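You operate a simulated robot arm through the tools that you are given. There is no shell and no other tool.

You run a simulated robot arm. Do the job below in one go: nothing can be reset, and whatever is moved stays where it is left.

TASK
Seal port 1 with the plug from the green mat and leak-test the rig at 3 bar.
Fine: tighten the collar, let the dial settle at 3 bar, then open the yellow vent lever and leave it open.

It is judged by the outcome, as a careful person would: the job done as asked, and still so three seconds after it is handed in. It fails if anything else is knocked over, pushed out of place, dropped, spilled or broken. A push-on lid holds only when it is set on centred and level and pressed home; a screw cap is set on level and turned clockwise until tight.

THE ROBOT
A 7-joint arm with a two-finger parallel gripper, fixed in place. Base frame: the origin is at the foot of the arm, x ahead of it, y to its left, z up. Readings come in mm, degrees, newtons and seconds.
Its first joint turns from -132.0 to 132.0 degrees. Payload 3.91 kg.
Tool frame: the origin (TCP) lies between the finger pads and is the grasp point; the fingertips stand 30 mm ahead of it; z points along the fingers, y is the line along which they close. Largest opening 110 mm; finger width 20, thickness 10; the body of the gripper, 48 by 112 mm, starts 55 mm behind the TCP.
Orientation is that of the tool frame in the base frame, as a unit quaternion [w, x, y, z]. With the fingers straight down and closing along the base's y, the tool's x points along the base's -x, its y along +y and its z along -z.

THE INTERFACE
- The arm moves only by the tool nudge_tool. Its argument "motion" is a list of rows, each a list of 3 entries, a list of its own where there are three numbers: the shift along the tool's x, y, z in mm, then the turn, a rotation vector about the tool's x, y, z in degrees, then the finger opening in mm, from 0 to 110. In form: [[[tx, ty, tz], [ax, ay, az], claw], ...]. A call has 1 to 20 rows; each row shifts and turns the commanded pose from where the row before left it, along the tool's axes as they then stand. Rows are played at 5 a second. More than 50 mm and 8.6 degrees between two rows, or a gripper value outside its range, and nothing of the call is played. Where a pose cannot be reached the arm comes as near as it can. A force on the tool above 90 N (or 10 N above the force at the start of the call, whichever is more), or a blocked arm, ends the call early, and 0.2 s more pass. The fingers move at their own pace (about 108 mm/s each) and stop on an object; they squeeze with about 24 N. The grip force told is the motor's: it shows also when the fingers shut on nothing. Time passes only in rows, and 0.2 s behind the last, so rows that do not move let the fingers close. It gives the time, the measured TCP pose, the force on the tool (base axes), the opening and the grip force at its end, in the units of the frame above (readings bear some noise), with the torque about the TCP (base axes, N m) and any sound that the robot's microphone picked up.
- Cameras (640 x 400 px; columns grow to the right, rows downward): "scene" is fixed at [402.9, 492, 1502.3]; the picture's right is [0.21, 0.98, 0.00], its down [0.66, -0.14, -0.74] and it looks along [-0.72, 0.16, -0.67] (base axes); focal length 214 px, centre (320, 200). "wrist" rides on the gripper at [72, 17, -103] in the tool frame; the picture's right is [-0.23, 0.97, 0.00], its down [-0.76, -0.18, -0.62] and it looks along [-0.61, -0.14, 0.78] (tool axes); focal length 222 px, centre (320, 200). There is no depth. A picture from a camera that has moved, and an enlarged one, comes with that camera's place and axes in the base frame and with its lens. The place of the scene camera against the robot may be out by one fixed shift of up to 18 mm in any direction.
- grab_frame(camera): a new picture of that camera. No time passes.
- enlarge(camera, box): a new picture of the part [left, top, right, bottom] of that camera's present view, enlarged. No time passes.
- hand_in(): hands the job in; it is judged then, once.

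Places have to be worked out from the pictures, the camera data and where the tool is seen. Open the gripper and draw the arm clear of the work before you hand the job in, unless the task says otherwise.

The tools are called after "Emit:" by a JSON object that holds its "op" and its "data". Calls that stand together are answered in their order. nudge_tool: Moves the arm, as the interface text tells. Its arguments: {"type":"object","properties":{"motion":{"type":"array","items":{"type":"array"}}},"required":["motion"]} The other tools are called the same way: grab_frame (camera) takes a picture; enlarge (camera, box) takes an enlarged picture of a part of a camera's view; hand_in () hands the job in.

At the start:

```text
time: 0.0
position: [167.8, 490.2, 1280.1]
tool_rot: [0.0, 0.0, 1.0, 0.0]
contact_force: [0.2, 0.9, -0.1]
ft_torque: [-0.02, -0.03, 0.01]
width: 109.9
gripper_force: 0.1
```

scene: 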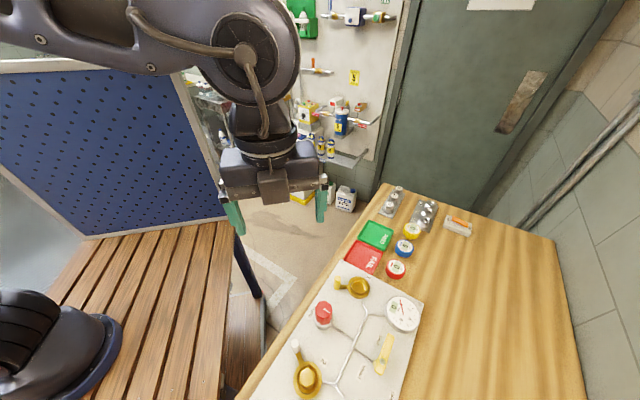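
wrist: 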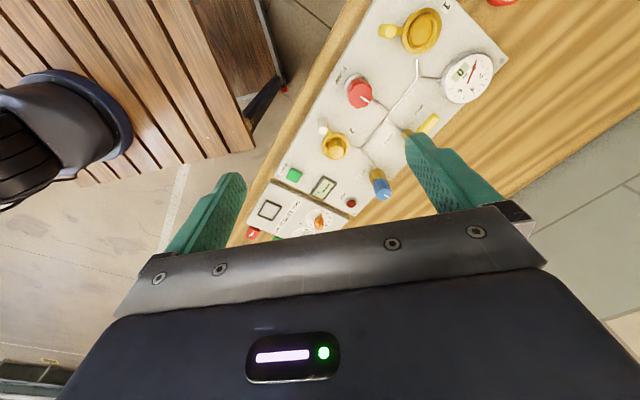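

The scene shows a rig plate on a workbench with a dial, yellow levers, red knob, and green/red mats beyond. I'll look closer at both views before moving.

Emit:
{"op": "enlarge", "data": {"camera": "scene", "box": [240, 240, 440, 400]}}

Emit:
{"op": "enlarge", "data": {"camera": "scene", "box": [330, 170, 490, 290]}}

Emit:
{"op": "enlarge", "data": {"camera": "wrist", "box": [230, 100, 430, 250]}}

Emit:
{"op": "enlarge", "data": {"camera": "wrist", "box": [320, 0, 520, 140]}}

```text
2.50 times, centred on (340, 320) of scene
camera zoom: at [402.9, 492.0, 1502.3], right [0.21, 0.98, 0.0], down [0.66, -0.14, -0.74], along [-0.72, 0.16, -0.67], focal length 536 px, centre (270, -100)
```

zoom: 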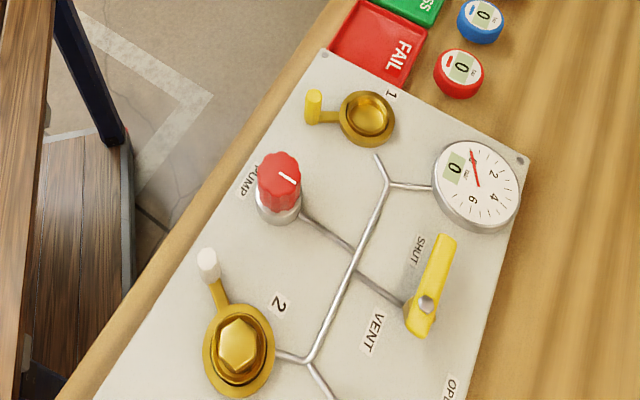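

```text
3.33 times, centred on (410, 230) of scene
camera zoom: at [402.9, 492.0, 1502.3], right [0.21, 0.98, 0.0], down [0.66, -0.14, -0.74], along [-0.72, 0.16, -0.67], focal length 715 px, centre (20, 100)
```

zoom: 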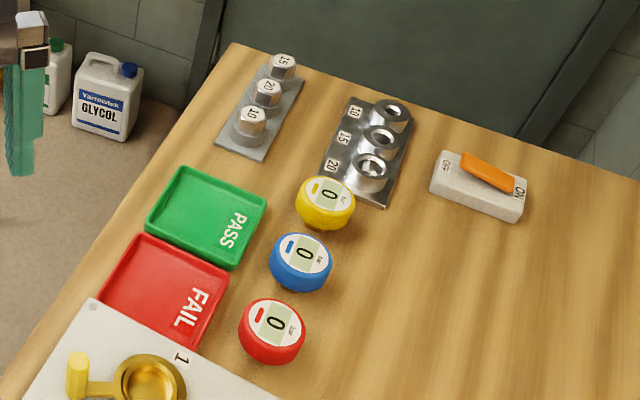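

```text
2.67 times, centred on (330, 175) of wrist
camera zoom: at [94.8, 506.7, 1383.6], right [0.23, 0.97, 0.0], down [0.76, -0.18, 0.62], along [0.61, -0.14, -0.78], focal length 592 px, centre (293, 267)
```

zoom: 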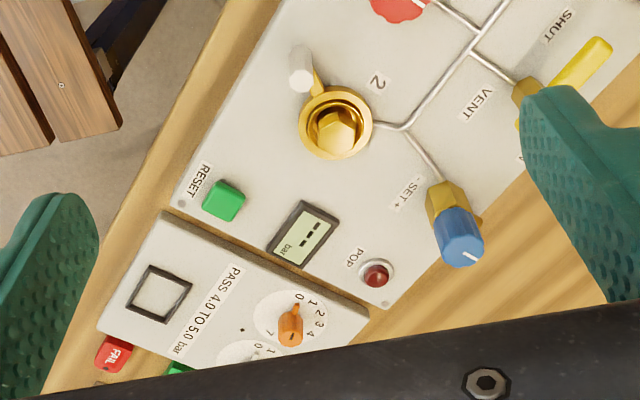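

```text
2.86 times, centred on (420, 70) of wrist
camera zoom: at [94.8, 506.7, 1383.6], right [0.23, 0.97, 0.0], down [0.76, -0.18, 0.62], along [0.61, -0.14, -0.78], focal length 635 px, centre (34, 571)
```

zoom: 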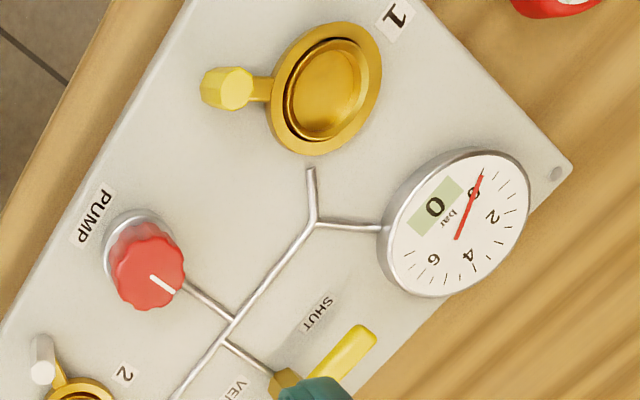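

The rig plate lies at about x 100–300, y 400–700, with its surface near z ≈ 900 and the bench edge at 45°. I can't see a green mat with a plug yet, so I'll move the camera high along the bench towards +x/−y to look.

Emit:
{"op": "nudge_tool", "data": {"motion": [[[-35, -24, 0], [0, 0, 0], 110], [[-35, -24, 0], [0, 0, 0], 110], [[-35, -24, 0], [0, 0, 0], 110], [[-35, -24, 0], [0, 0, 0], 110], [[-35, -24, 0], [0, 0, 0], 110], [[-35, -24, 0], [0, 0, 0], 110]]}}

Emit:
{"op": "grab_frame", "data": {"camera": "wrist"}}

Emit:
{"op": "grab_frame", "data": {"camera": "scene"}}

```text
time: 1.4
position: [375.8, 345.8, 1281.2]
tool_rot: [0.001, 0.001, 1.0, 0.0]
contact_force: [-1.5, 0.2, 1.1]
ft_torque: [-0.01, -0.07, 0.02]
width: 110.1
gripper_force: 0.1
```

```text
taken
camera wrist: at [304.0, 362.6, 1384.4], right [0.23, 0.97, 0.0], down [0.76, -0.18, 0.62], along [0.61, -0.14, -0.78], focal length 222 px, centre (320, 200)
```

wrist: 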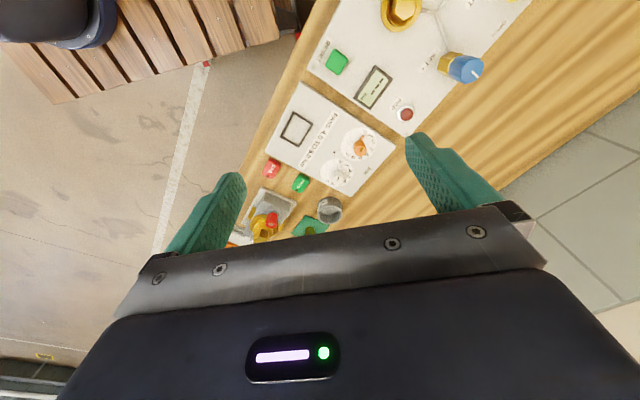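

```text
taken
```

scene: 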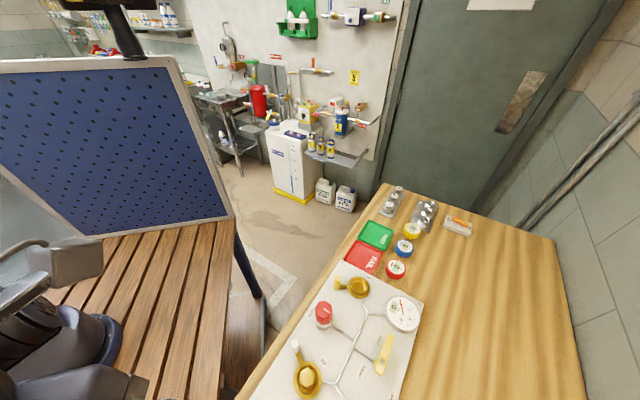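

A green mat and trays appear farther along the bench, at the bottom of the wrist view. I'll go on in the same direction to see it all.

Emit:
{"op": "nudge_tool", "data": {"motion": [[[-35, -40, 0], [0, 0, 0], 110], [[-35, -40, 0], [0, 0, 0], 110], [[-30, -40, 0], [0, 0, 0], 110], [[-30, -40, 0], [0, 0, 0], 110], [[-30, -40, 0], [0, 0, 0], 110]]}}

Emit:
{"op": "grab_frame", "data": {"camera": "wrist"}}

Emit:
{"op": "enlarge", "data": {"camera": "wrist", "box": [220, 40, 440, 220]}}

```text
refused: row 1 steps farther than a row can; nothing moved
```

```text
taken
camera wrist: at [304.0, 362.6, 1384.4], right [0.23, 0.97, 0.0], down [0.76, -0.18, 0.62], along [0.61, -0.14, -0.78], focal length 222 px, centre (320, 200)
```

wrist: 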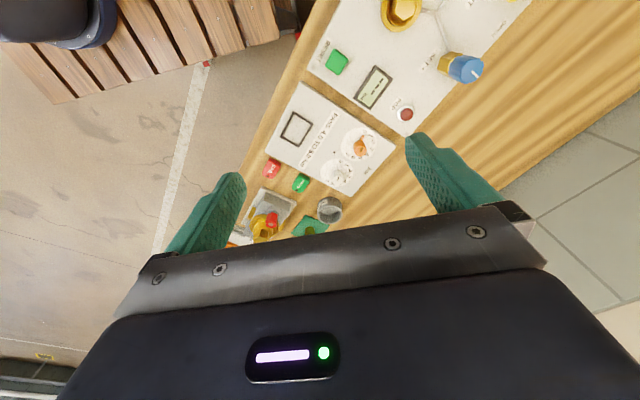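

```text
2.22 times, centred on (330, 130) of wrist
camera zoom: at [304.0, 362.6, 1384.4], right [0.23, 0.97, 0.0], down [0.76, -0.18, 0.62], along [0.61, -0.14, -0.78], focal length 494 px, centre (298, 356)
```

zoom: 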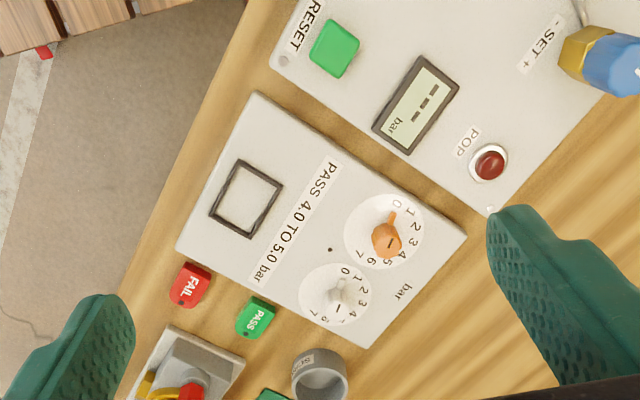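

The step was just over 50 mm per row; I'll repeat it with smaller rows.

Emit:
{"op": "nudge_tool", "data": {"motion": [[[-28, -34, 0], [0, 0, 0], 110], [[-28, -34, 0], [0, 0, 0], 110], [[-28, -34, 0], [0, 0, 0], 110], [[-28, -34, 0], [0, 0, 0], 110], [[-28, -34, 0], [0, 0, 0], 110], [[-28, -34, 0], [0, 0, 0], 110]]}}

Emit:
{"op": "grab_frame", "data": {"camera": "wrist"}}

Emit:
{"op": "enlarge", "data": {"camera": "wrist", "box": [220, 40, 440, 220]}}

```text
time: 2.8
position: [546.1, 141.9, 1279.6]
tool_rot: [0.001, 0.0, 1.0, 0.0]
contact_force: [0.1, 0.3, 0.4]
ft_torque: [0.0, -0.08, 0.02]
width: 110.2
gripper_force: 0.0
```

```text
taken
camera wrist: at [473.5, 158.5, 1383.7], right [0.23, 0.97, 0.0], down [0.76, -0.18, 0.62], along [0.61, -0.14, -0.78], focal length 222 px, centre (320, 200)
```

wrist: 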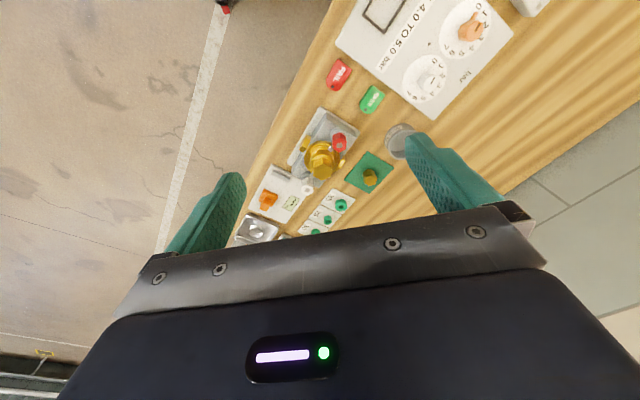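

```text
2.22 times, centred on (330, 130) of wrist
camera zoom: at [473.5, 158.5, 1383.7], right [0.23, 0.97, 0.0], down [0.76, -0.18, 0.62], along [0.61, -0.14, -0.78], focal length 494 px, centre (298, 356)
```

zoom: 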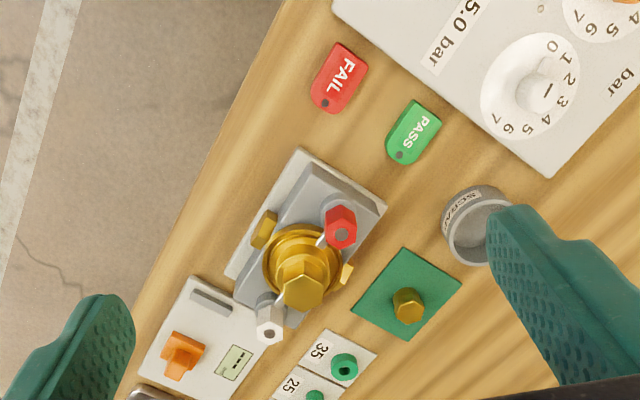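

The brass hex plug on the green mat sits near [800, 213, ~905]. I'll hover about 200 mm above it for a closer look.

Emit:
{"op": "nudge_tool", "data": {"motion": [[[-29, 8, 25], [0, 0, 0], 110], [[-29, 8, 25], [0, 0, 0], 110], [[-29, 8, 25], [0, 0, 0], 110], [[-29, 8, 25], [0, 0, 0], 110], [[-29, 8, 25], [0, 0, 0], 110], [[-29, 8, 25], [0, 0, 0], 110], [[-29, 8, 25], [0, 0, 0], 110]]}}

Emit:
{"op": "grab_frame", "data": {"camera": "wrist"}}

Emit:
{"op": "enlarge", "data": {"camera": "wrist", "box": [220, 40, 440, 220]}}

```text
time: 4.4
position: [748.4, 197.1, 1106.9]
tool_rot: [0.001, 0.001, 1.0, 0.0]
contact_force: [-0.1, 0.1, 1.1]
ft_torque: [0.05, -0.07, 0.01]
width: 110.0
gripper_force: 0.0
```

```text
taken
camera wrist: at [675.6, 214.8, 1209.3], right [0.23, 0.97, 0.0], down [0.76, -0.18, 0.62], along [0.61, -0.14, -0.78], focal length 222 px, centre (320, 200)
```

wrist: 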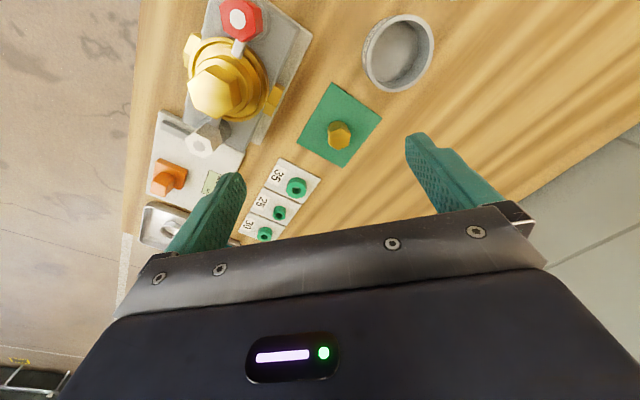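

```text
2.22 times, centred on (330, 130) of wrist
camera zoom: at [675.6, 214.8, 1209.3], right [0.23, 0.97, 0.0], down [0.76, -0.18, 0.62], along [0.61, -0.14, -0.78], focal length 494 px, centre (298, 356)
```

zoom: 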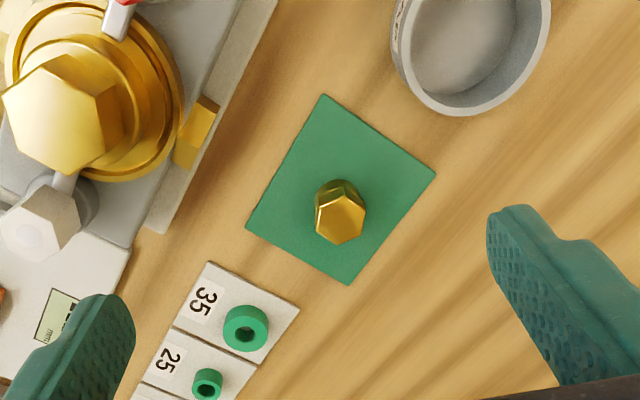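

The plug stands at about [792, 213] with a hex roughly 28 mm wide. Before grasping it I'll survey the rig from above, moving at safe height over to port 1.

Emit:
{"op": "nudge_tool", "data": {"motion": [[[39.9, 25.8, -3], [0, 0, 0], 110], [[39.9, 25.8, -3], [0, 0, 0], 110], [[39.9, 25.8, -3], [0, 0, 0], 110], [[39.9, 25.8, -3], [0, 0, 0], 110], [[39.9, 25.8, -3], [0, 0, 0], 110], [[39.9, 25.8, -3], [0, 0, 0], 110], [[39.9, 25.8, -3], [0, 0, 0], 110], [[39.9, 25.8, -3], [0, 0, 0], 110], [[39.9, 25.8, -3], [0, 0, 0], 110], [[39.9, 25.8, -3], [0, 0, 0], 110], [[39.9, 25.8, -3], [0, 0, 0], 110], [[39.9, 25.8, -3], [0, 0, 0], 110], [[39.9, 25.8, -3], [0, 0, 0], 110], [[39.9, 25.8, -3], [0, 0, 0], 110], [[39.9, 25.8, -3], [0, 0, 0], 110], [[39.9, 25.8, -3], [0, 0, 0], 110]]}}

Emit:
{"op": "grab_frame", "data": {"camera": "wrist"}}

Emit:
{"op": "enlarge", "data": {"camera": "wrist", "box": [220, 0, 440, 160]}}

Emit:
{"op": "grab_frame", "data": {"camera": "scene"}}

```text
time: 7.8
position: [111.8, 609.5, 1151.5]
tool_rot: [0.0, 0.0, 1.0, 0.0]
contact_force: [1.1, 0.1, 1.0]
ft_torque: [0.01, 0.04, 0.03]
width: 109.9
gripper_force: 0.1
```

```text
taken
camera wrist: at [38.9, 627.5, 1255.9], right [0.23, 0.97, 0.0], down [0.76, -0.18, 0.62], along [0.61, -0.14, -0.78], focal length 222 px, centre (320, 200)
```

wrist: 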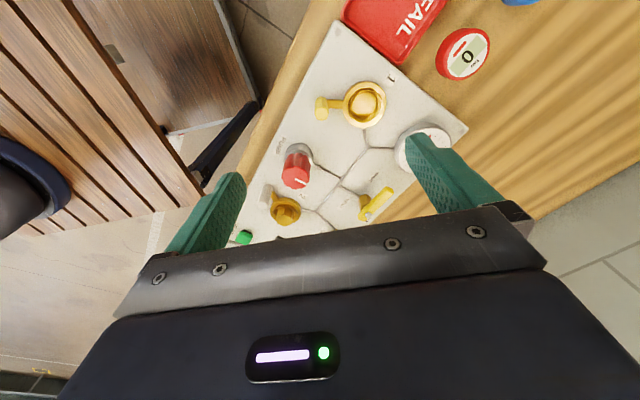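

```text
2.50 times, centred on (330, 80) of wrist
camera zoom: at [38.9, 627.5, 1255.9], right [0.23, 0.97, 0.0], down [0.76, -0.18, 0.62], along [0.61, -0.14, -0.78], focal length 555 px, centre (295, 500)
```

zoom: 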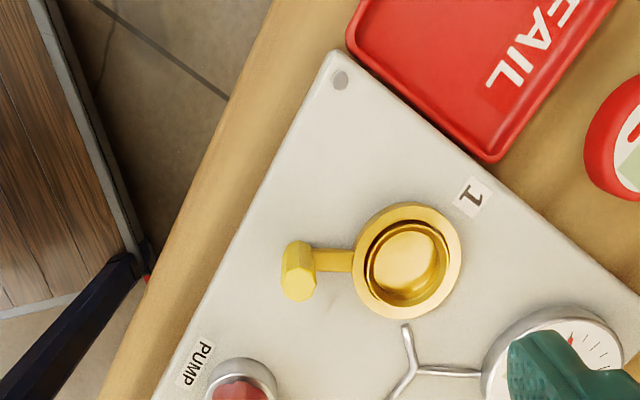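

```text
taken
```

scene: 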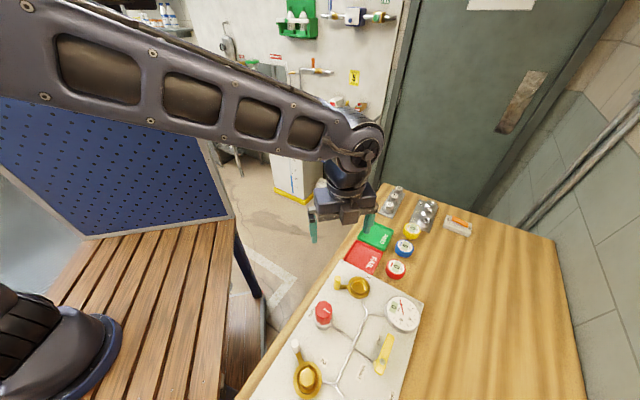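

Port 1 is an empty brass cup with a collar handle (yellow bolt on a lug). Let me zoom in further on port 1, port 2 and the vent for reference.

Emit:
{"op": "enlarge", "data": {"camera": "wrist", "box": [300, 60, 420, 140]}}

Emit:
{"op": "enlarge", "data": {"camera": "wrist", "box": [240, 130, 420, 250]}}

Emit:
{"op": "enlarge", "data": {"camera": "scene", "box": [320, 260, 440, 340]}}

Emit:
{"op": "enlarge", "data": {"camera": "scene", "box": [280, 320, 400, 400]}}

```text
5.00 times, centred on (360, 100) of wrist
camera zoom: at [38.9, 627.5, 1255.9], right [0.23, 0.97, 0.0], down [0.76, -0.18, 0.62], along [0.61, -0.14, -0.78], focal length 1111 px, centre (120, 700)
```

zoom: 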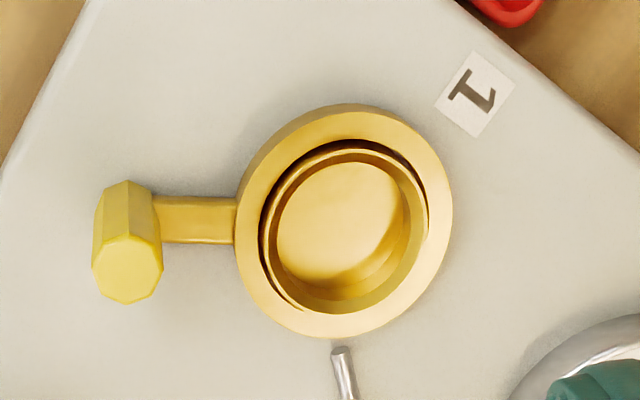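

```text
3.33 times, centred on (330, 190) of wrist
camera zoom: at [38.9, 627.5, 1255.9], right [0.23, 0.97, 0.0], down [0.76, -0.18, 0.62], along [0.61, -0.14, -0.78], focal length 740 px, centre (287, 233)
```

zoom: 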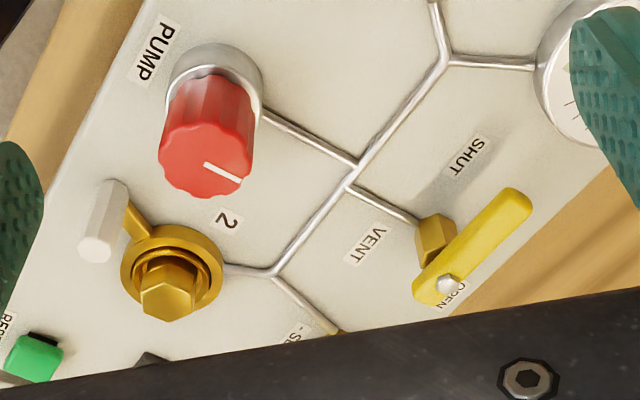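

```text
5.00 times, centred on (380, 300) of scene
camera zoom: at [402.9, 492.0, 1502.3], right [0.21, 0.98, 0.0], down [0.66, -0.14, -0.74], along [-0.72, 0.16, -0.67], focal length 1072 px, centre (20, -300)
```

zoom: 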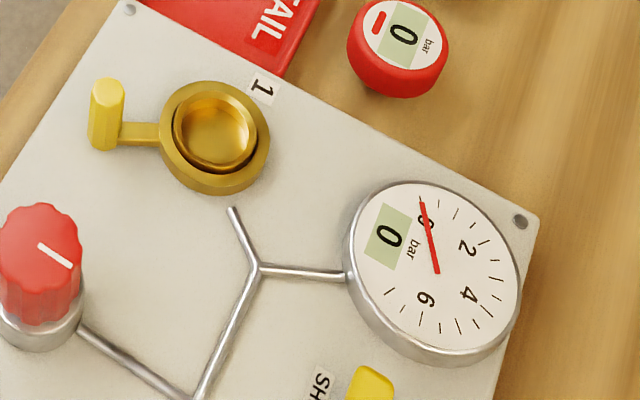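

```text
5.00 times, centred on (340, 360) of scene
camera zoom: at [402.9, 492.0, 1502.3], right [0.21, 0.98, 0.0], down [0.66, -0.14, -0.74], along [-0.72, 0.16, -0.67], focal length 1072 px, centre (220, -600)
```

zoom: 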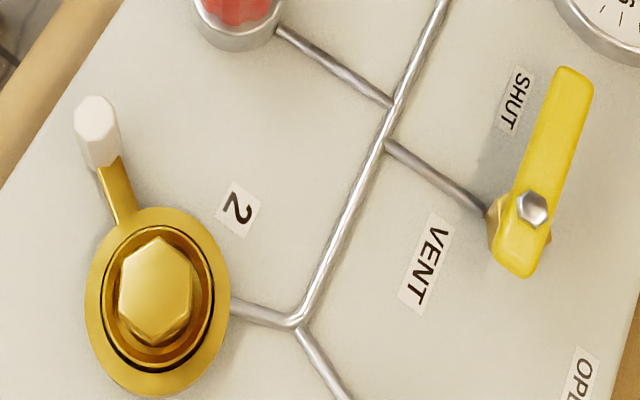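

Port 1's centre is about [143, 668, ~922]; its collar post is about 62 mm away towards −y, with its top near z 965. Port 2's closed collar handle is turned clockwise from that. I'll go back to the plug for a close look before grasping.

Emit:
{"op": "nudge_tool", "data": {"motion": [[[-40.1, -23.4, 0], [0, 0, 0], 110], [[-40.1, -23.4, 0], [0, 0, 0], 110], [[-40.1, -23.4, 0], [0, 0, 0], 110], [[-40.1, -23.4, 0], [0, 0, 0], 110], [[-40.1, -23.4, 0], [0, 0, 0], 110], [[-40.1, -23.4, 0], [0, 0, 0], 110], [[-40.1, -23.4, 0], [0, 0, 0], 110], [[-40.1, -23.4, 0], [0, 0, 0], 110], [[-40.1, -23.4, 0], [0, 0, 0], 110], [[-40.1, -23.4, 0], [0, 0, 0], 110], [[-40.1, -23.4, 0], [0, 0, 0], 110], [[-40.1, -23.4, 0], [0, 0, 0], 110], [[-40.1, -23.4, 0], [0, 0, 0], 110], [[-40.1, -23.4, 0], [0, 0, 0], 110], [[-40.1, -23.4, 10], [0, 0, 0], 110], [[-40.1, -23.4, 15], [0, 0, 0], 110], [[-40.1, -23.4, 15], [0, 0, 0], 110], [[0, 0, 30], [0, 0, 0], 110], [[0, 0, 30], [0, 0, 0], 110]]}}

Emit:
{"op": "grab_frame", "data": {"camera": "wrist"}}

Emit:
{"op": "enlarge", "data": {"camera": "wrist", "box": [260, 80, 380, 160]}}

```text
time: 11.8
position: [790.7, 211.7, 1052.8]
tool_rot: [0.0, 0.0, 1.0, 0.0]
contact_force: [0.3, -1.0, 0.3]
ft_torque: [0.01, -0.05, -0.01]
width: 109.8
gripper_force: 0.1
```

```text
taken
camera wrist: at [719.2, 229.2, 1155.9], right [0.23, 0.97, 0.0], down [0.76, -0.18, 0.62], along [0.61, -0.14, -0.78], focal length 222 px, centre (320, 200)
```

wrist: 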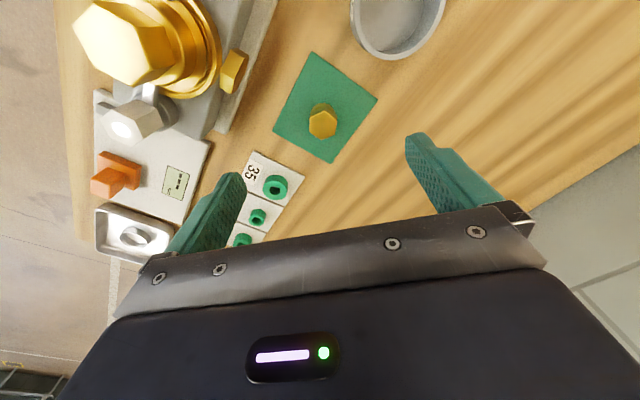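

```text
5.00 times, centred on (320, 120) of wrist
camera zoom: at [719.2, 229.2, 1155.9], right [0.23, 0.97, 0.0], down [0.76, -0.18, 0.62], along [0.61, -0.14, -0.78], focal length 1111 px, centre (320, 600)
```

zoom: 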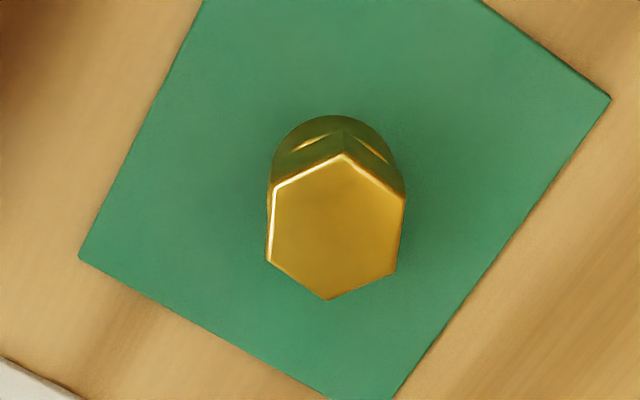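

The plug is a hex head on a round body of about the same diameter, with flats facing image left/right. To fix its height I'll take a second close view from 70 mm further back.

Emit:
{"op": "nudge_tool", "data": {"motion": [[[35, 0, 0], [0, 0, 0], 110], [[35, 0, 0], [0, 0, 0], 110], [[0, 0, 0], [0, 0, 0], 110]]}}

Emit:
{"op": "enlarge", "data": {"camera": "wrist", "box": [260, 110, 380, 190]}}

Emit:
{"op": "enlarge", "data": {"camera": "wrist", "box": [80, 0, 280, 125]}}

```text
time: 12.6
position: [721.3, 214.0, 1052.7]
tool_rot: [0.0, 0.0, 1.0, 0.0]
contact_force: [-0.8, -0.2, -0.1]
ft_torque: [0.0, -0.01, 0.02]
width: 110.2
gripper_force: 0.0
```

```text
5.00 times, centred on (320, 150) of wrist
camera zoom: at [648.9, 229.9, 1156.4], right [0.23, 0.97, 0.0], down [0.76, -0.18, 0.62], along [0.61, -0.14, -0.78], focal length 1111 px, centre (320, 450)
```

zoom: 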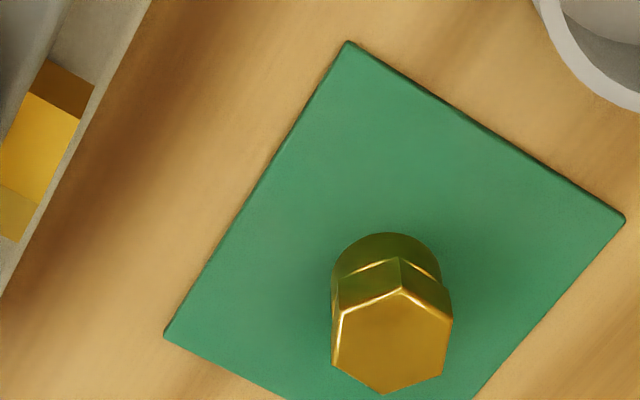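

```text
3.20 times, centred on (180, 62) of wrist
camera zoom: at [648.9, 229.9, 1156.4], right [0.23, 0.97, 0.0], down [0.76, -0.18, 0.62], along [0.61, -0.14, -0.78], focal length 711 px, centre (768, 640)
```

zoom: 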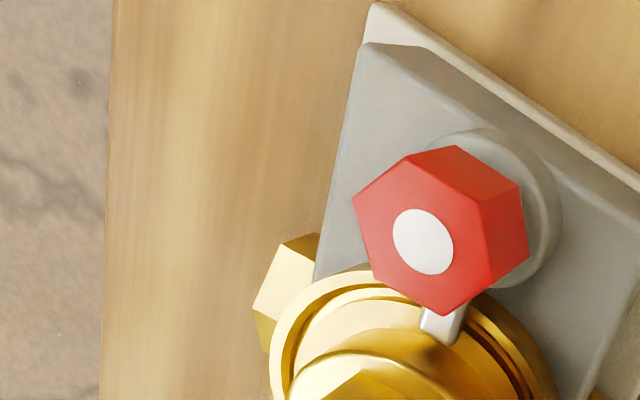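

Triangulating gives the plug axis at (806, 212): round body Ø30 from z≈885 to 901, hex (29 across flats) up to z≈916, flats normal at ~72°. I'll centre above it, turn 18° to match the flats, and descend to z≈960 to check.

Emit:
{"op": "nudge_tool", "data": {"motion": [[[-42.7, -0.4, 0], [0, 0, 0], 90], [[-42.7, -0.4, 0], [0, 0, 0], 70], [[0, 0, 0], [0, 0, 6], 60], [[0, 0, 0], [0, 0, 6], 60], [[0, 0, 0], [0, 0, 6], 60], [[0, 0, 25], [0, 0, 0], 60], [[0, 0, 25], [0, 0, 0], 60], [[0, 0, 25], [0, 0, 0], 60], [[0, 0, 15], [0, 0, 0], 60], [[0, 0, 0], [0, 0, 0], 60]]}}

Emit:
{"op": "grab_frame", "data": {"camera": "wrist"}}

Emit:
{"op": "enlarge", "data": {"camera": "wrist", "box": [260, 110, 380, 190]}}

```text
time: 14.8
position: [806.7, 211.6, 961.8]
tool_rot: [-0.001, 0.156, 0.988, 0.0]
contact_force: [-0.9, 0.4, -0.2]
ft_torque: [-0.02, 0.0, 0.02]
width: 60.3
gripper_force: 0.0
```

```text
taken
camera wrist: at [743.2, 250.7, 1066.1], right [0.52, 0.86, 0.0], down [0.67, -0.4, 0.62], along [0.53, -0.32, -0.78], focal length 222 px, centre (320, 200)
```

wrist: 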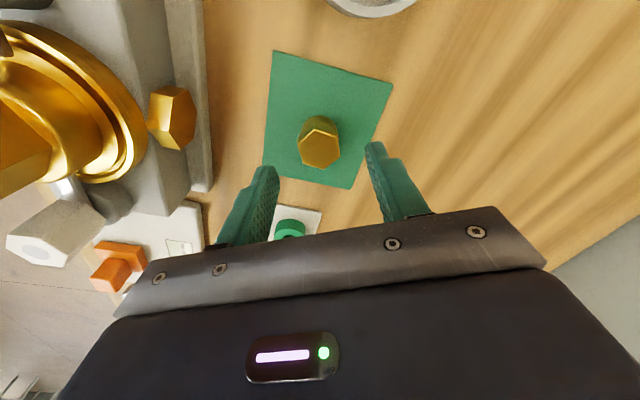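

```text
5.00 times, centred on (320, 150) of wrist
camera zoom: at [743.2, 250.7, 1066.1], right [0.52, 0.86, 0.0], down [0.67, -0.4, 0.62], along [0.53, -0.32, -0.78], focal length 1111 px, centre (320, 450)
```

zoom: 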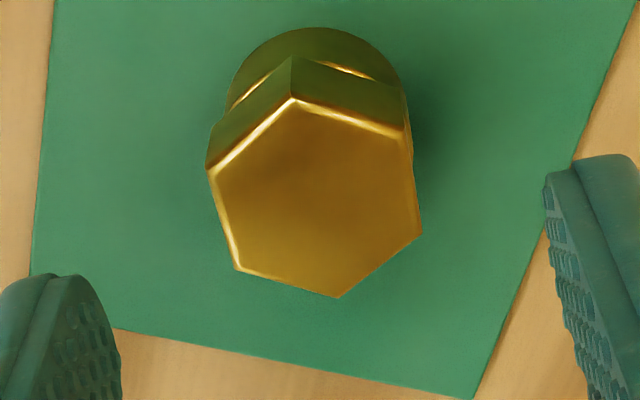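

The view confirms the plug is centred (computed 805.9, 212.3 vs TCP 806.4, 212.3) with its flats aligned. I'll descend 29 mm so the tips reach the hex only (tips z≈904), then close.

Emit:
{"op": "nudge_tool", "data": {"motion": [[[0, 0, 15], [0, 0, 0], 60], [[0, 0, 14], [0, 0, 0], 60], [[0, 0, 0], [0, 0, 0], 60], [[0, 0, 0], [0, 0, 0], 10], [[0, 0, 0], [0, 0, 0], 10], [[0, 0, 0], [0, 0, 0], 10], [[0, 0, 0], [0, 0, 0], 10]]}}

Emit:
{"op": "enlarge", "data": {"camera": "wrist", "box": [240, 90, 400, 200]}}

```text
time: 16.4
position: [808.8, 212.0, 933.9]
tool_rot: [0.0, 0.156, 0.988, 0.0]
contact_force: [0.1, -1.2, 0.3]
ft_torque: [-0.01, -0.03, -0.01]
width: 32.2
gripper_force: 23.7
```

```text
3.64 times, centred on (320, 145) of wrist
camera zoom: at [743.6, 250.8, 1037.7], right [0.52, 0.86, 0.0], down [0.67, -0.4, 0.62], along [0.53, -0.32, -0.78], focal length 808 px, centre (320, 400)
```

zoom: 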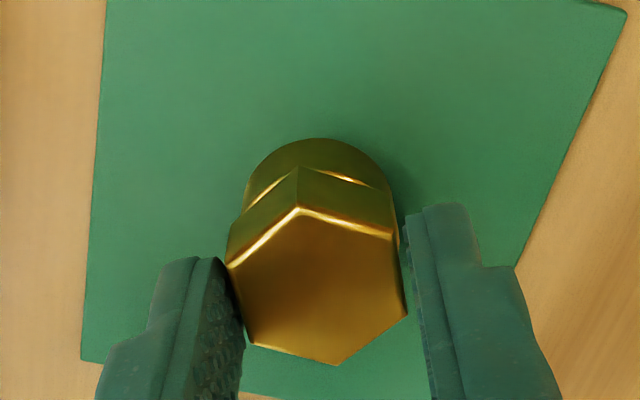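

The grip reads 32 mm width at 23.7 N, so the plug seems held. I'll lift 40 mm and check that it comes along.

Emit:
{"op": "nudge_tool", "data": {"motion": [[[0, 0, -10], [0, 0, 0], 10], [[0, 0, -15], [0, 0, 0], 10], [[0, 0, -15], [0, 0, 0], 10], [[0, 0, -20], [0, 0, 0], 10], [[0, 0, 0], [0, 0, 0], 10]]}}

Emit:
{"op": "enlarge", "data": {"camera": "wrist", "box": [240, 90, 400, 200]}}

Emit:
{"op": "grab_frame", "data": {"camera": "wrist"}}

```text
time: 17.6
position: [807.7, 212.4, 995.0]
tool_rot: [0.001, 0.156, 0.988, 0.0]
contact_force: [-0.3, -0.3, -2.4]
ft_torque: [-0.03, -0.02, -0.02]
width: 32.7
gripper_force: 23.8
```

```text
3.64 times, centred on (320, 145) of wrist
camera zoom: at [743.7, 250.5, 1098.3], right [0.52, 0.86, 0.0], down [0.67, -0.4, 0.62], along [0.53, -0.32, -0.78], focal length 808 px, centre (320, 400)
```

zoom: 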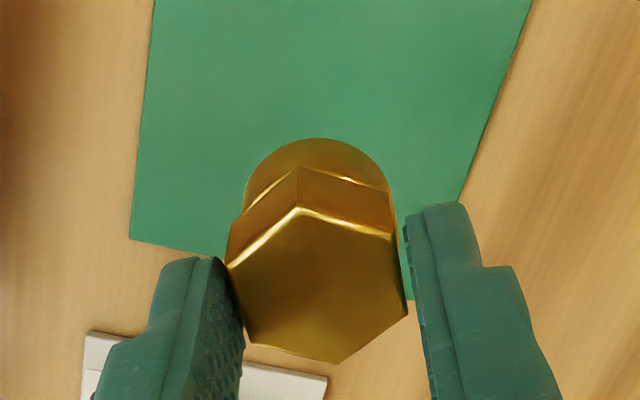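

```text
taken
camera wrist: at [743.7, 250.5, 1098.3], right [0.52, 0.86, 0.0], down [0.67, -0.4, 0.62], along [0.53, -0.32, -0.78], focal length 222 px, centre (320, 200)
```

wrist: 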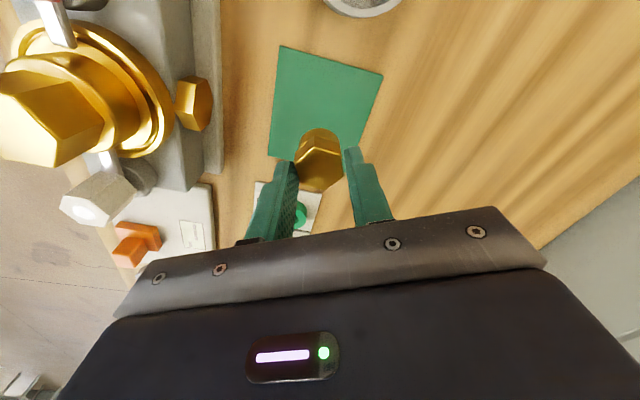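

The plug is firmly held and follows. I'll turn back to yaw 0, rise, and carry it over the rig to a hover above port 1.

Emit:
{"op": "nudge_tool", "data": {"motion": [[[0, 0, -30], [0, 0, 0], 10], [[0, 0, -30], [0, 0, -6], 10], [[0, 0, -25], [0, 0, -6], 10], [[0, 0, 0], [0, 0, -6], 10], [[0, 0, 0], [0, 0, 0], 10]]}}

Emit:
{"op": "nudge_tool", "data": {"motion": [[[36.9, 25.3, 0], [0, 0, 0], 10], [[36.9, 25.3, 0], [0, 0, 0], 10], [[36.9, 25.3, 0], [0, 0, 0], 10], [[36.9, 25.3, 0], [0, 0, 0], 10], [[36.9, 25.3, 0], [0, 0, 0], 10], [[36.9, 25.3, 0], [0, 0, 0], 10], [[36.9, 25.3, 0], [0, 0, 0], 10], [[36.9, 25.3, 0], [0, 0, 0], 10], [[36.9, 25.3, 0], [0, 0, 0], 10], [[36.9, 25.3, 0], [0, 0, 0], 10], [[36.9, 25.3, 0], [0, 0, 0], 10], [[36.9, 25.3, 0], [0, 0, 0], 10], [[36.9, 25.3, 0], [0, 0, 0], 10], [[36.9, 25.3, 0], [0, 0, 0], 10], [[36.9, 25.3, 0], [0, 0, 0], 10], [[36.9, 25.3, 0], [0, 0, 0], 10], [[36.9, 25.3, 0], [0, 0, 0], 10], [[36.9, 25.3, 0], [0, 0, 0], 10], [[0, 0, 0], [0, 0, 0], 10]]}}

Emit:
{"op": "grab_frame", "data": {"camera": "wrist"}}

Emit:
{"op": "enlarge", "data": {"camera": "wrist", "box": [250, 50, 390, 140]}}

Emit:
{"op": "grab_frame", "data": {"camera": "scene"}}

```text
time: 18.8
position: [806.2, 211.8, 1079.0]
tool_rot: [0.001, -0.001, 1.0, -0.001]
contact_force: [0.4, 0.6, -1.9]
ft_torque: [0.04, -0.02, 0.03]
width: 32.5
gripper_force: 24.3
```

```text
time: 22.8
position: [140.5, 666.0, 1077.6]
tool_rot: [0.0, -0.001, 1.0, 0.0]
contact_force: [0.4, 0.6, -2.0]
ft_torque: [0.03, -0.03, -0.02]
width: 32.7
gripper_force: 23.8
```

```text
taken
camera wrist: at [68.8, 683.5, 1181.4], right [0.23, 0.97, 0.0], down [0.76, -0.18, 0.62], along [0.61, -0.14, -0.78], focal length 222 px, centre (320, 200)
```

wrist: 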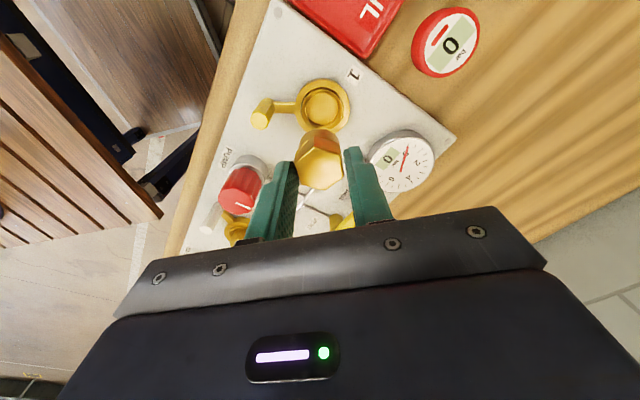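

```text
4.44 times, centred on (320, 95) of wrist
camera zoom: at [68.8, 683.5, 1181.4], right [0.23, 0.97, 0.0], down [0.76, -0.18, 0.62], along [0.61, -0.14, -0.78], focal length 987 px, centre (320, 667)
```

zoom: 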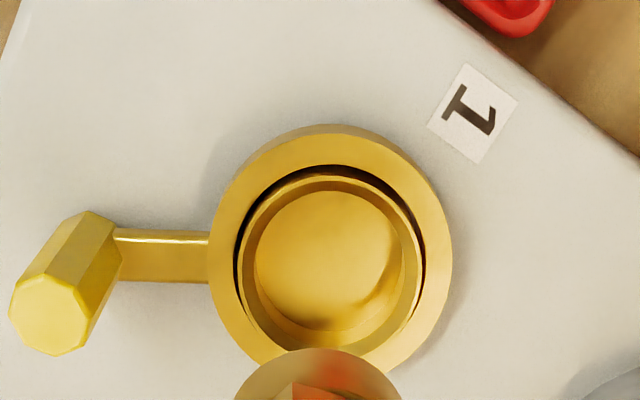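

```text
taken
```

scene: 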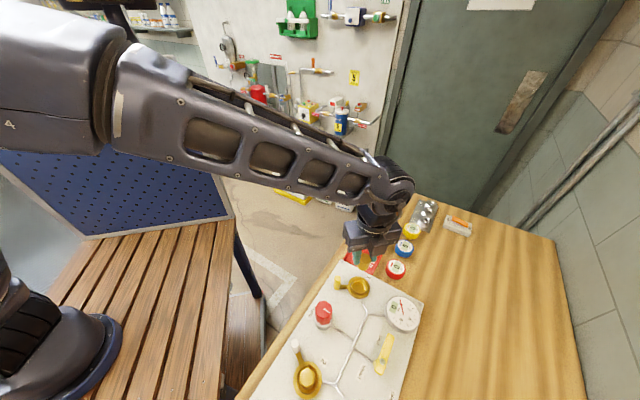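

Port 1's collar centre now triangulates to about (143, 669, 920). I'll zoom in more on the bore and on the held plug to compare their sizes and look at the seating.

Emit:
{"op": "enlarge", "data": {"camera": "wrist", "box": [295, 75, 355, 135]}}

Emit:
{"op": "enlarge", "data": {"camera": "wrist", "box": [280, 120, 360, 200]}}

Emit:
{"op": "enlarge", "data": {"camera": "scene", "box": [280, 350, 340, 400]}}

Emit:
{"op": "enlarge", "data": {"camera": "scene", "box": [330, 260, 390, 310]}}

```text
6.67 times, centred on (325, 105) of wrist
camera zoom: at [68.8, 683.5, 1181.4], right [0.23, 0.97, 0.0], down [0.76, -0.18, 0.62], along [0.61, -0.14, -0.78], focal length 1481 px, centre (287, 833)
```

zoom: 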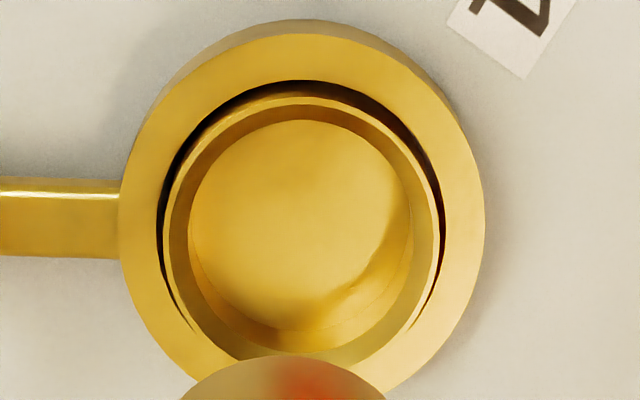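

```text
5.00 times, centred on (320, 160) of wrist
camera zoom: at [68.8, 683.5, 1181.4], right [0.23, 0.97, 0.0], down [0.76, -0.18, 0.62], along [0.61, -0.14, -0.78], focal length 1111 px, centre (320, 400)
```

zoom: 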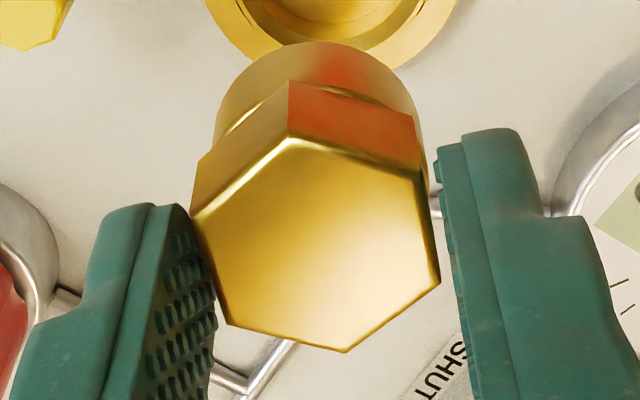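

```text
8.00 times, centred on (310, 375) of scene
camera zoom: at [402.9, 492.0, 1502.3], right [0.21, 0.98, 0.0], down [0.66, -0.14, -0.74], along [-0.72, 0.16, -0.67], focal length 1716 px, centre (400, -1200)
```

zoom: 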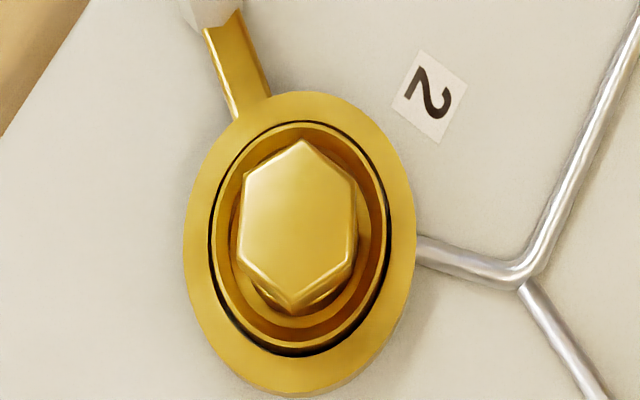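

```text
8.00 times, centred on (360, 285) of scene
camera zoom: at [402.9, 492.0, 1502.3], right [0.21, 0.98, 0.0], down [0.66, -0.14, -0.74], along [-0.72, 0.16, -0.67], focal length 1716 px, centre (0, -480)
```

zoom: 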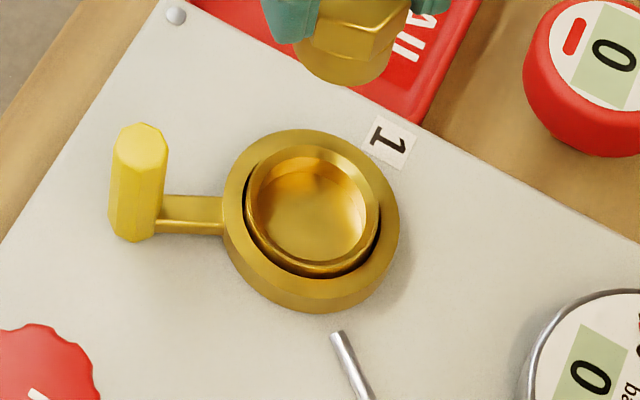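

The cup rim stands slightly above its collar at z≈925–928, with bore ~38 mm and axis ≈ (144, 668.5). The held plug body is ~30 mm. I'll correct by (+3.5, +2) mm and descend to about 10 mm above the rim to check the alignment.

Emit:
{"op": "nudge_tool", "data": {"motion": [[[-3.5, 1.9, 20], [0, 0, 0], 10], [[0, 0, 30], [0, 0, 0], 10], [[0, 0, 25], [0, 0, 0], 10], [[0, 0, 13], [0, 0, 0], 10], [[0, 0, 0], [0, 0, 0], 10]]}}

Emit:
{"op": "enlarge", "data": {"camera": "wrist", "box": [250, 90, 390, 200]}}

Emit:
{"op": "enlarge", "data": {"camera": "scene", "box": [320, 240, 400, 310]}}

```text
time: 24.0
position: [146.7, 670.1, 990.4]
tool_rot: [0.0, 0.0, 1.0, 0.0]
contact_force: [-0.3, 0.2, -2.4]
ft_torque: [0.01, -0.02, 0.0]
width: 32.4
gripper_force: 24.2
```

```text
3.64 times, centred on (320, 145) of wrist
camera zoom: at [73.3, 686.4, 1093.6], right [0.23, 0.97, 0.0], down [0.76, -0.18, 0.62], along [0.61, -0.14, -0.78], focal length 808 px, centre (320, 400)
```

zoom: 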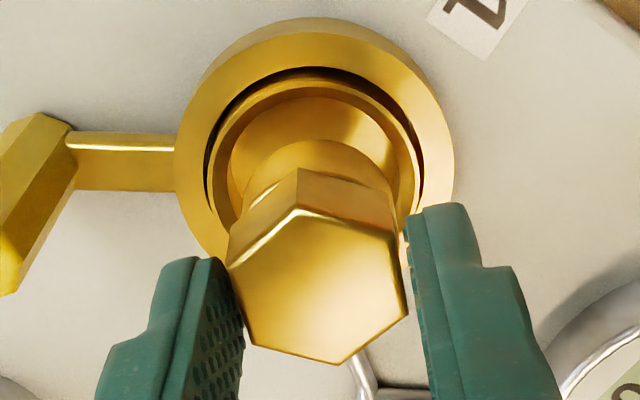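

```text
5.71 times, centred on (360, 275) of scene
camera zoom: at [402.9, 492.0, 1502.3], right [0.21, 0.98, 0.0], down [0.66, -0.14, -0.74], along [-0.72, 0.16, -0.67], focal length 1226 px, centre (91, -229)
```

zoom: 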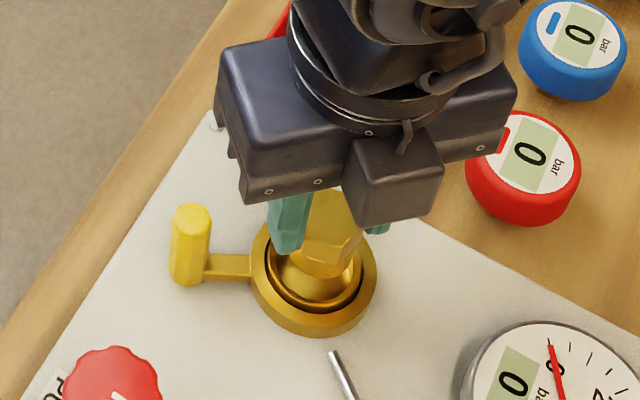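

The plug looks centred over the cup to within about 1 mm. I'll shift −0.8 mm in y and lower gently in small steps, watching the force.

Emit:
{"op": "nudge_tool", "data": {"motion": [[[0, -0.8, 6], [0, 0, 0], 10], [[0, 0, 6], [0, 0, 0], 10], [[0, 0, 4], [0, 0, 0], 10], [[0, 0, 3], [0, 0, 0], 10], [[0, 0, 0], [0, 0, 0], 10]]}}

Emit:
{"op": "enlarge", "data": {"camera": "wrist", "box": [250, 90, 390, 200]}}

```text
time: 25.2
position: [145.2, 667.3, 973.0]
tool_rot: [0.0, 0.0, 1.0, 0.0]
contact_force: [-0.1, 0.5, -1.4]
ft_torque: [0.01, 0.02, 0.0]
width: 32.3
gripper_force: 24.4
```

```text
3.64 times, centred on (320, 145) of wrist
camera zoom: at [73.6, 685.2, 1075.7], right [0.23, 0.97, 0.0], down [0.76, -0.18, 0.62], along [0.61, -0.14, -0.78], focal length 808 px, centre (320, 400)
```

zoom: 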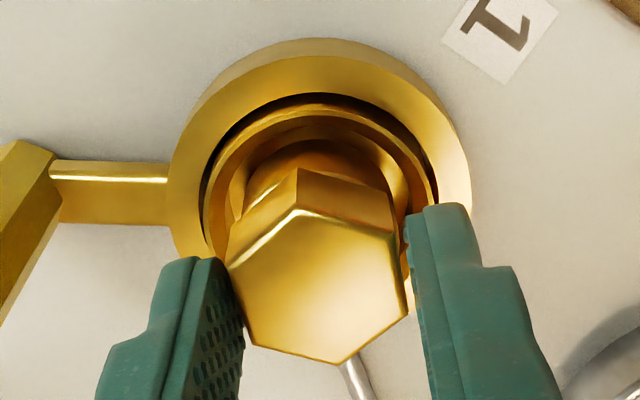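

The plug base is at the rim, centred. I'll continue down in 2 mm steps.

Emit:
{"op": "nudge_tool", "data": {"motion": [[[0, 0, 2], [0, 0, 0], 10], [[0, 0, 2], [0, 0, 0], 10], [[0, 0, 2], [0, 0, 0], 10], [[0, 0, 2], [0, 0, 0], 10], [[0, 0, 0], [0, 0, 0], 10]]}}

Emit:
{"op": "enlarge", "data": {"camera": "wrist", "box": [250, 90, 390, 200]}}

```text
time: 26.4
position: [147.9, 668.8, 964.8]
tool_rot: [0.0, 0.0, 1.0, 0.0]
contact_force: [0.9, -0.5, 1.3]
ft_torque: [0.04, -0.02, -0.03]
width: 32.1
gripper_force: 23.5
```

```text
3.64 times, centred on (320, 145) of wrist
camera zoom: at [73.9, 685.5, 1067.9], right [0.23, 0.97, 0.0], down [0.76, -0.18, 0.62], along [0.61, -0.14, -0.78], focal length 808 px, centre (320, 400)
```

zoom: 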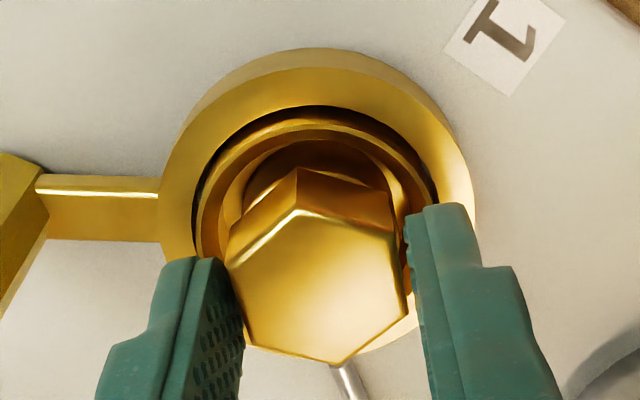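

A small upward force change shows (about +3 N relative). I'll continue with 1.5 mm steps and check.

Emit:
{"op": "nudge_tool", "data": {"motion": [[[0, 0, 1.5], [0, 0, 0], 10], [[0, 0, 0], [0, 0, 0], 10], [[0, 0, 1.5], [0, 0, 0], 10], [[0, 0, 0], [0, 0, 0], 10]]}}

Emit:
{"op": "enlarge", "data": {"camera": "wrist", "box": [250, 90, 390, 200]}}

```text
time: 27.4
position: [146.3, 667.9, 961.9]
tool_rot: [0.0, 0.0, 1.0, 0.001]
contact_force: [1.8, 3.5, 18.6]
ft_torque: [0.11, -0.05, -0.09]
width: 32.7
gripper_force: 24.2
```

```text
3.64 times, centred on (320, 145) of wrist
camera zoom: at [73.7, 685.3, 1065.3], right [0.23, 0.97, 0.0], down [0.76, -0.18, 0.62], along [0.61, -0.14, -0.78], focal length 808 px, centre (320, 400)
```

zoom: 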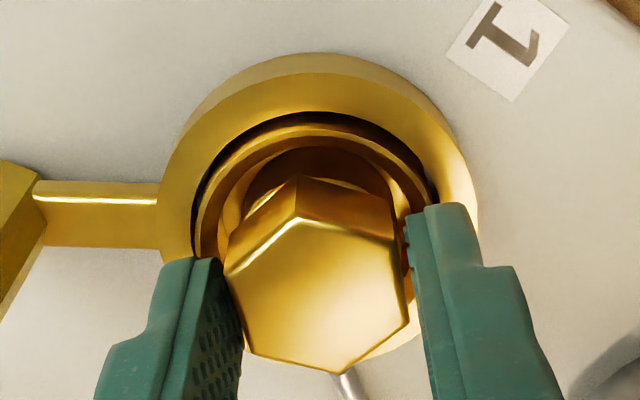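

Contact at 18.6 N: the plug base has landed on the seat, at about the depth that matches port 2's plug. I'll open the fingers to 52 mm, rise clear and look at the plug.

Emit:
{"op": "nudge_tool", "data": {"motion": [[[0, 0, 0], [0, 0, 0], 52], [[0, 0, 0], [0, 0, 0], 52], [[0, 0, -20], [0, 0, 0], 52], [[0, 0, -25], [0, 0, 0], 52], [[0, 0, 0], [0, 0, 0], 52]]}}

Emit:
{"op": "enlarge", "data": {"camera": "wrist", "box": [250, 70, 390, 180]}}

Emit:
{"op": "enlarge", "data": {"camera": "scene", "box": [330, 260, 390, 310]}}

```text
time: 28.6
position: [147.0, 667.9, 1006.0]
tool_rot: [0.0, 0.0, 1.0, 0.0]
contact_force: [-0.2, -1.1, 0.0]
ft_torque: [0.01, -0.02, -0.02]
width: 52.4
gripper_force: 0.1
```

```text
3.64 times, centred on (320, 125) of wrist
camera zoom: at [73.9, 685.4, 1110.3], right [0.23, 0.97, 0.0], down [0.76, -0.18, 0.62], along [0.61, -0.14, -0.78], focal length 808 px, centre (320, 473)
```

zoom: 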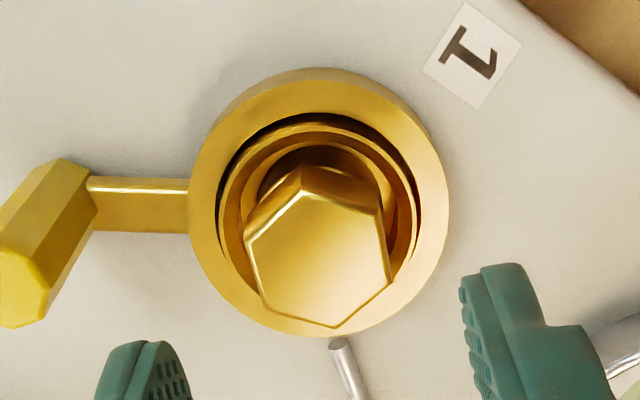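

```text
8.00 times, centred on (360, 285) of scene
camera zoom: at [402.9, 492.0, 1502.3], right [0.21, 0.98, 0.0], down [0.66, -0.14, -0.74], along [-0.72, 0.16, -0.67], focal length 1716 px, centre (0, -480)
```

zoom: 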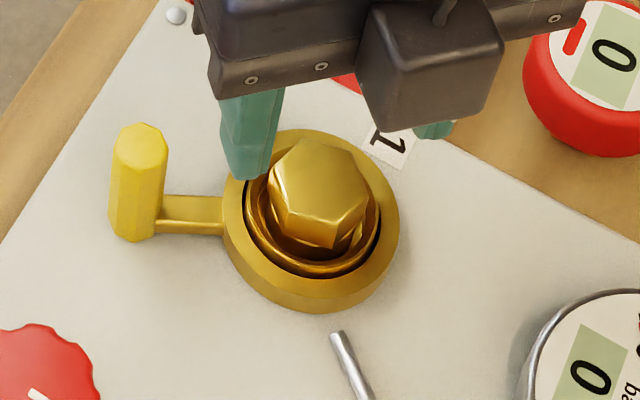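

The plug stands in the cup. I want to verify it's level and centred, so I'll zoom in tightly from both cameras.

Emit:
{"op": "enlarge", "data": {"camera": "wrist", "box": [280, 80, 360, 150]}}

Emit:
{"op": "enlarge", "data": {"camera": "scene", "box": [345, 270, 375, 300]}}

```text
5.71 times, centred on (320, 115) of wrist
camera zoom: at [73.9, 685.4, 1110.3], right [0.23, 0.97, 0.0], down [0.76, -0.18, 0.62], along [0.61, -0.14, -0.78], focal length 1269 px, centre (320, 686)
```

zoom: 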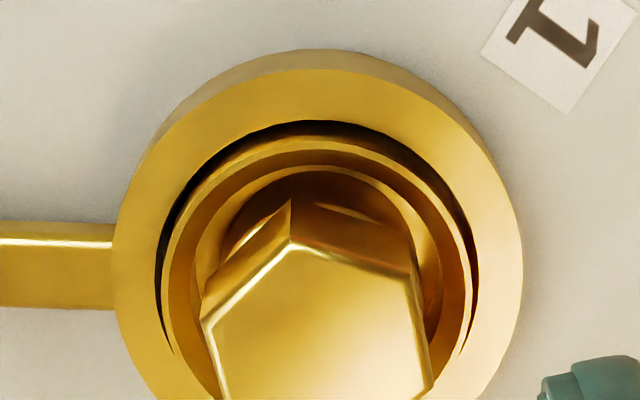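

```text
13.33 times, centred on (360, 285) of scene
camera zoom: at [402.9, 492.0, 1502.3], right [0.21, 0.98, 0.0], down [0.66, -0.14, -0.74], along [-0.72, 0.16, -0.67], focal length 2860 px, centre (-213, -933)
```

zoom: 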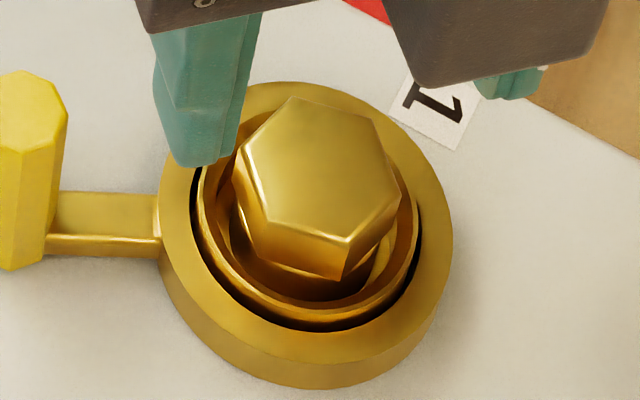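

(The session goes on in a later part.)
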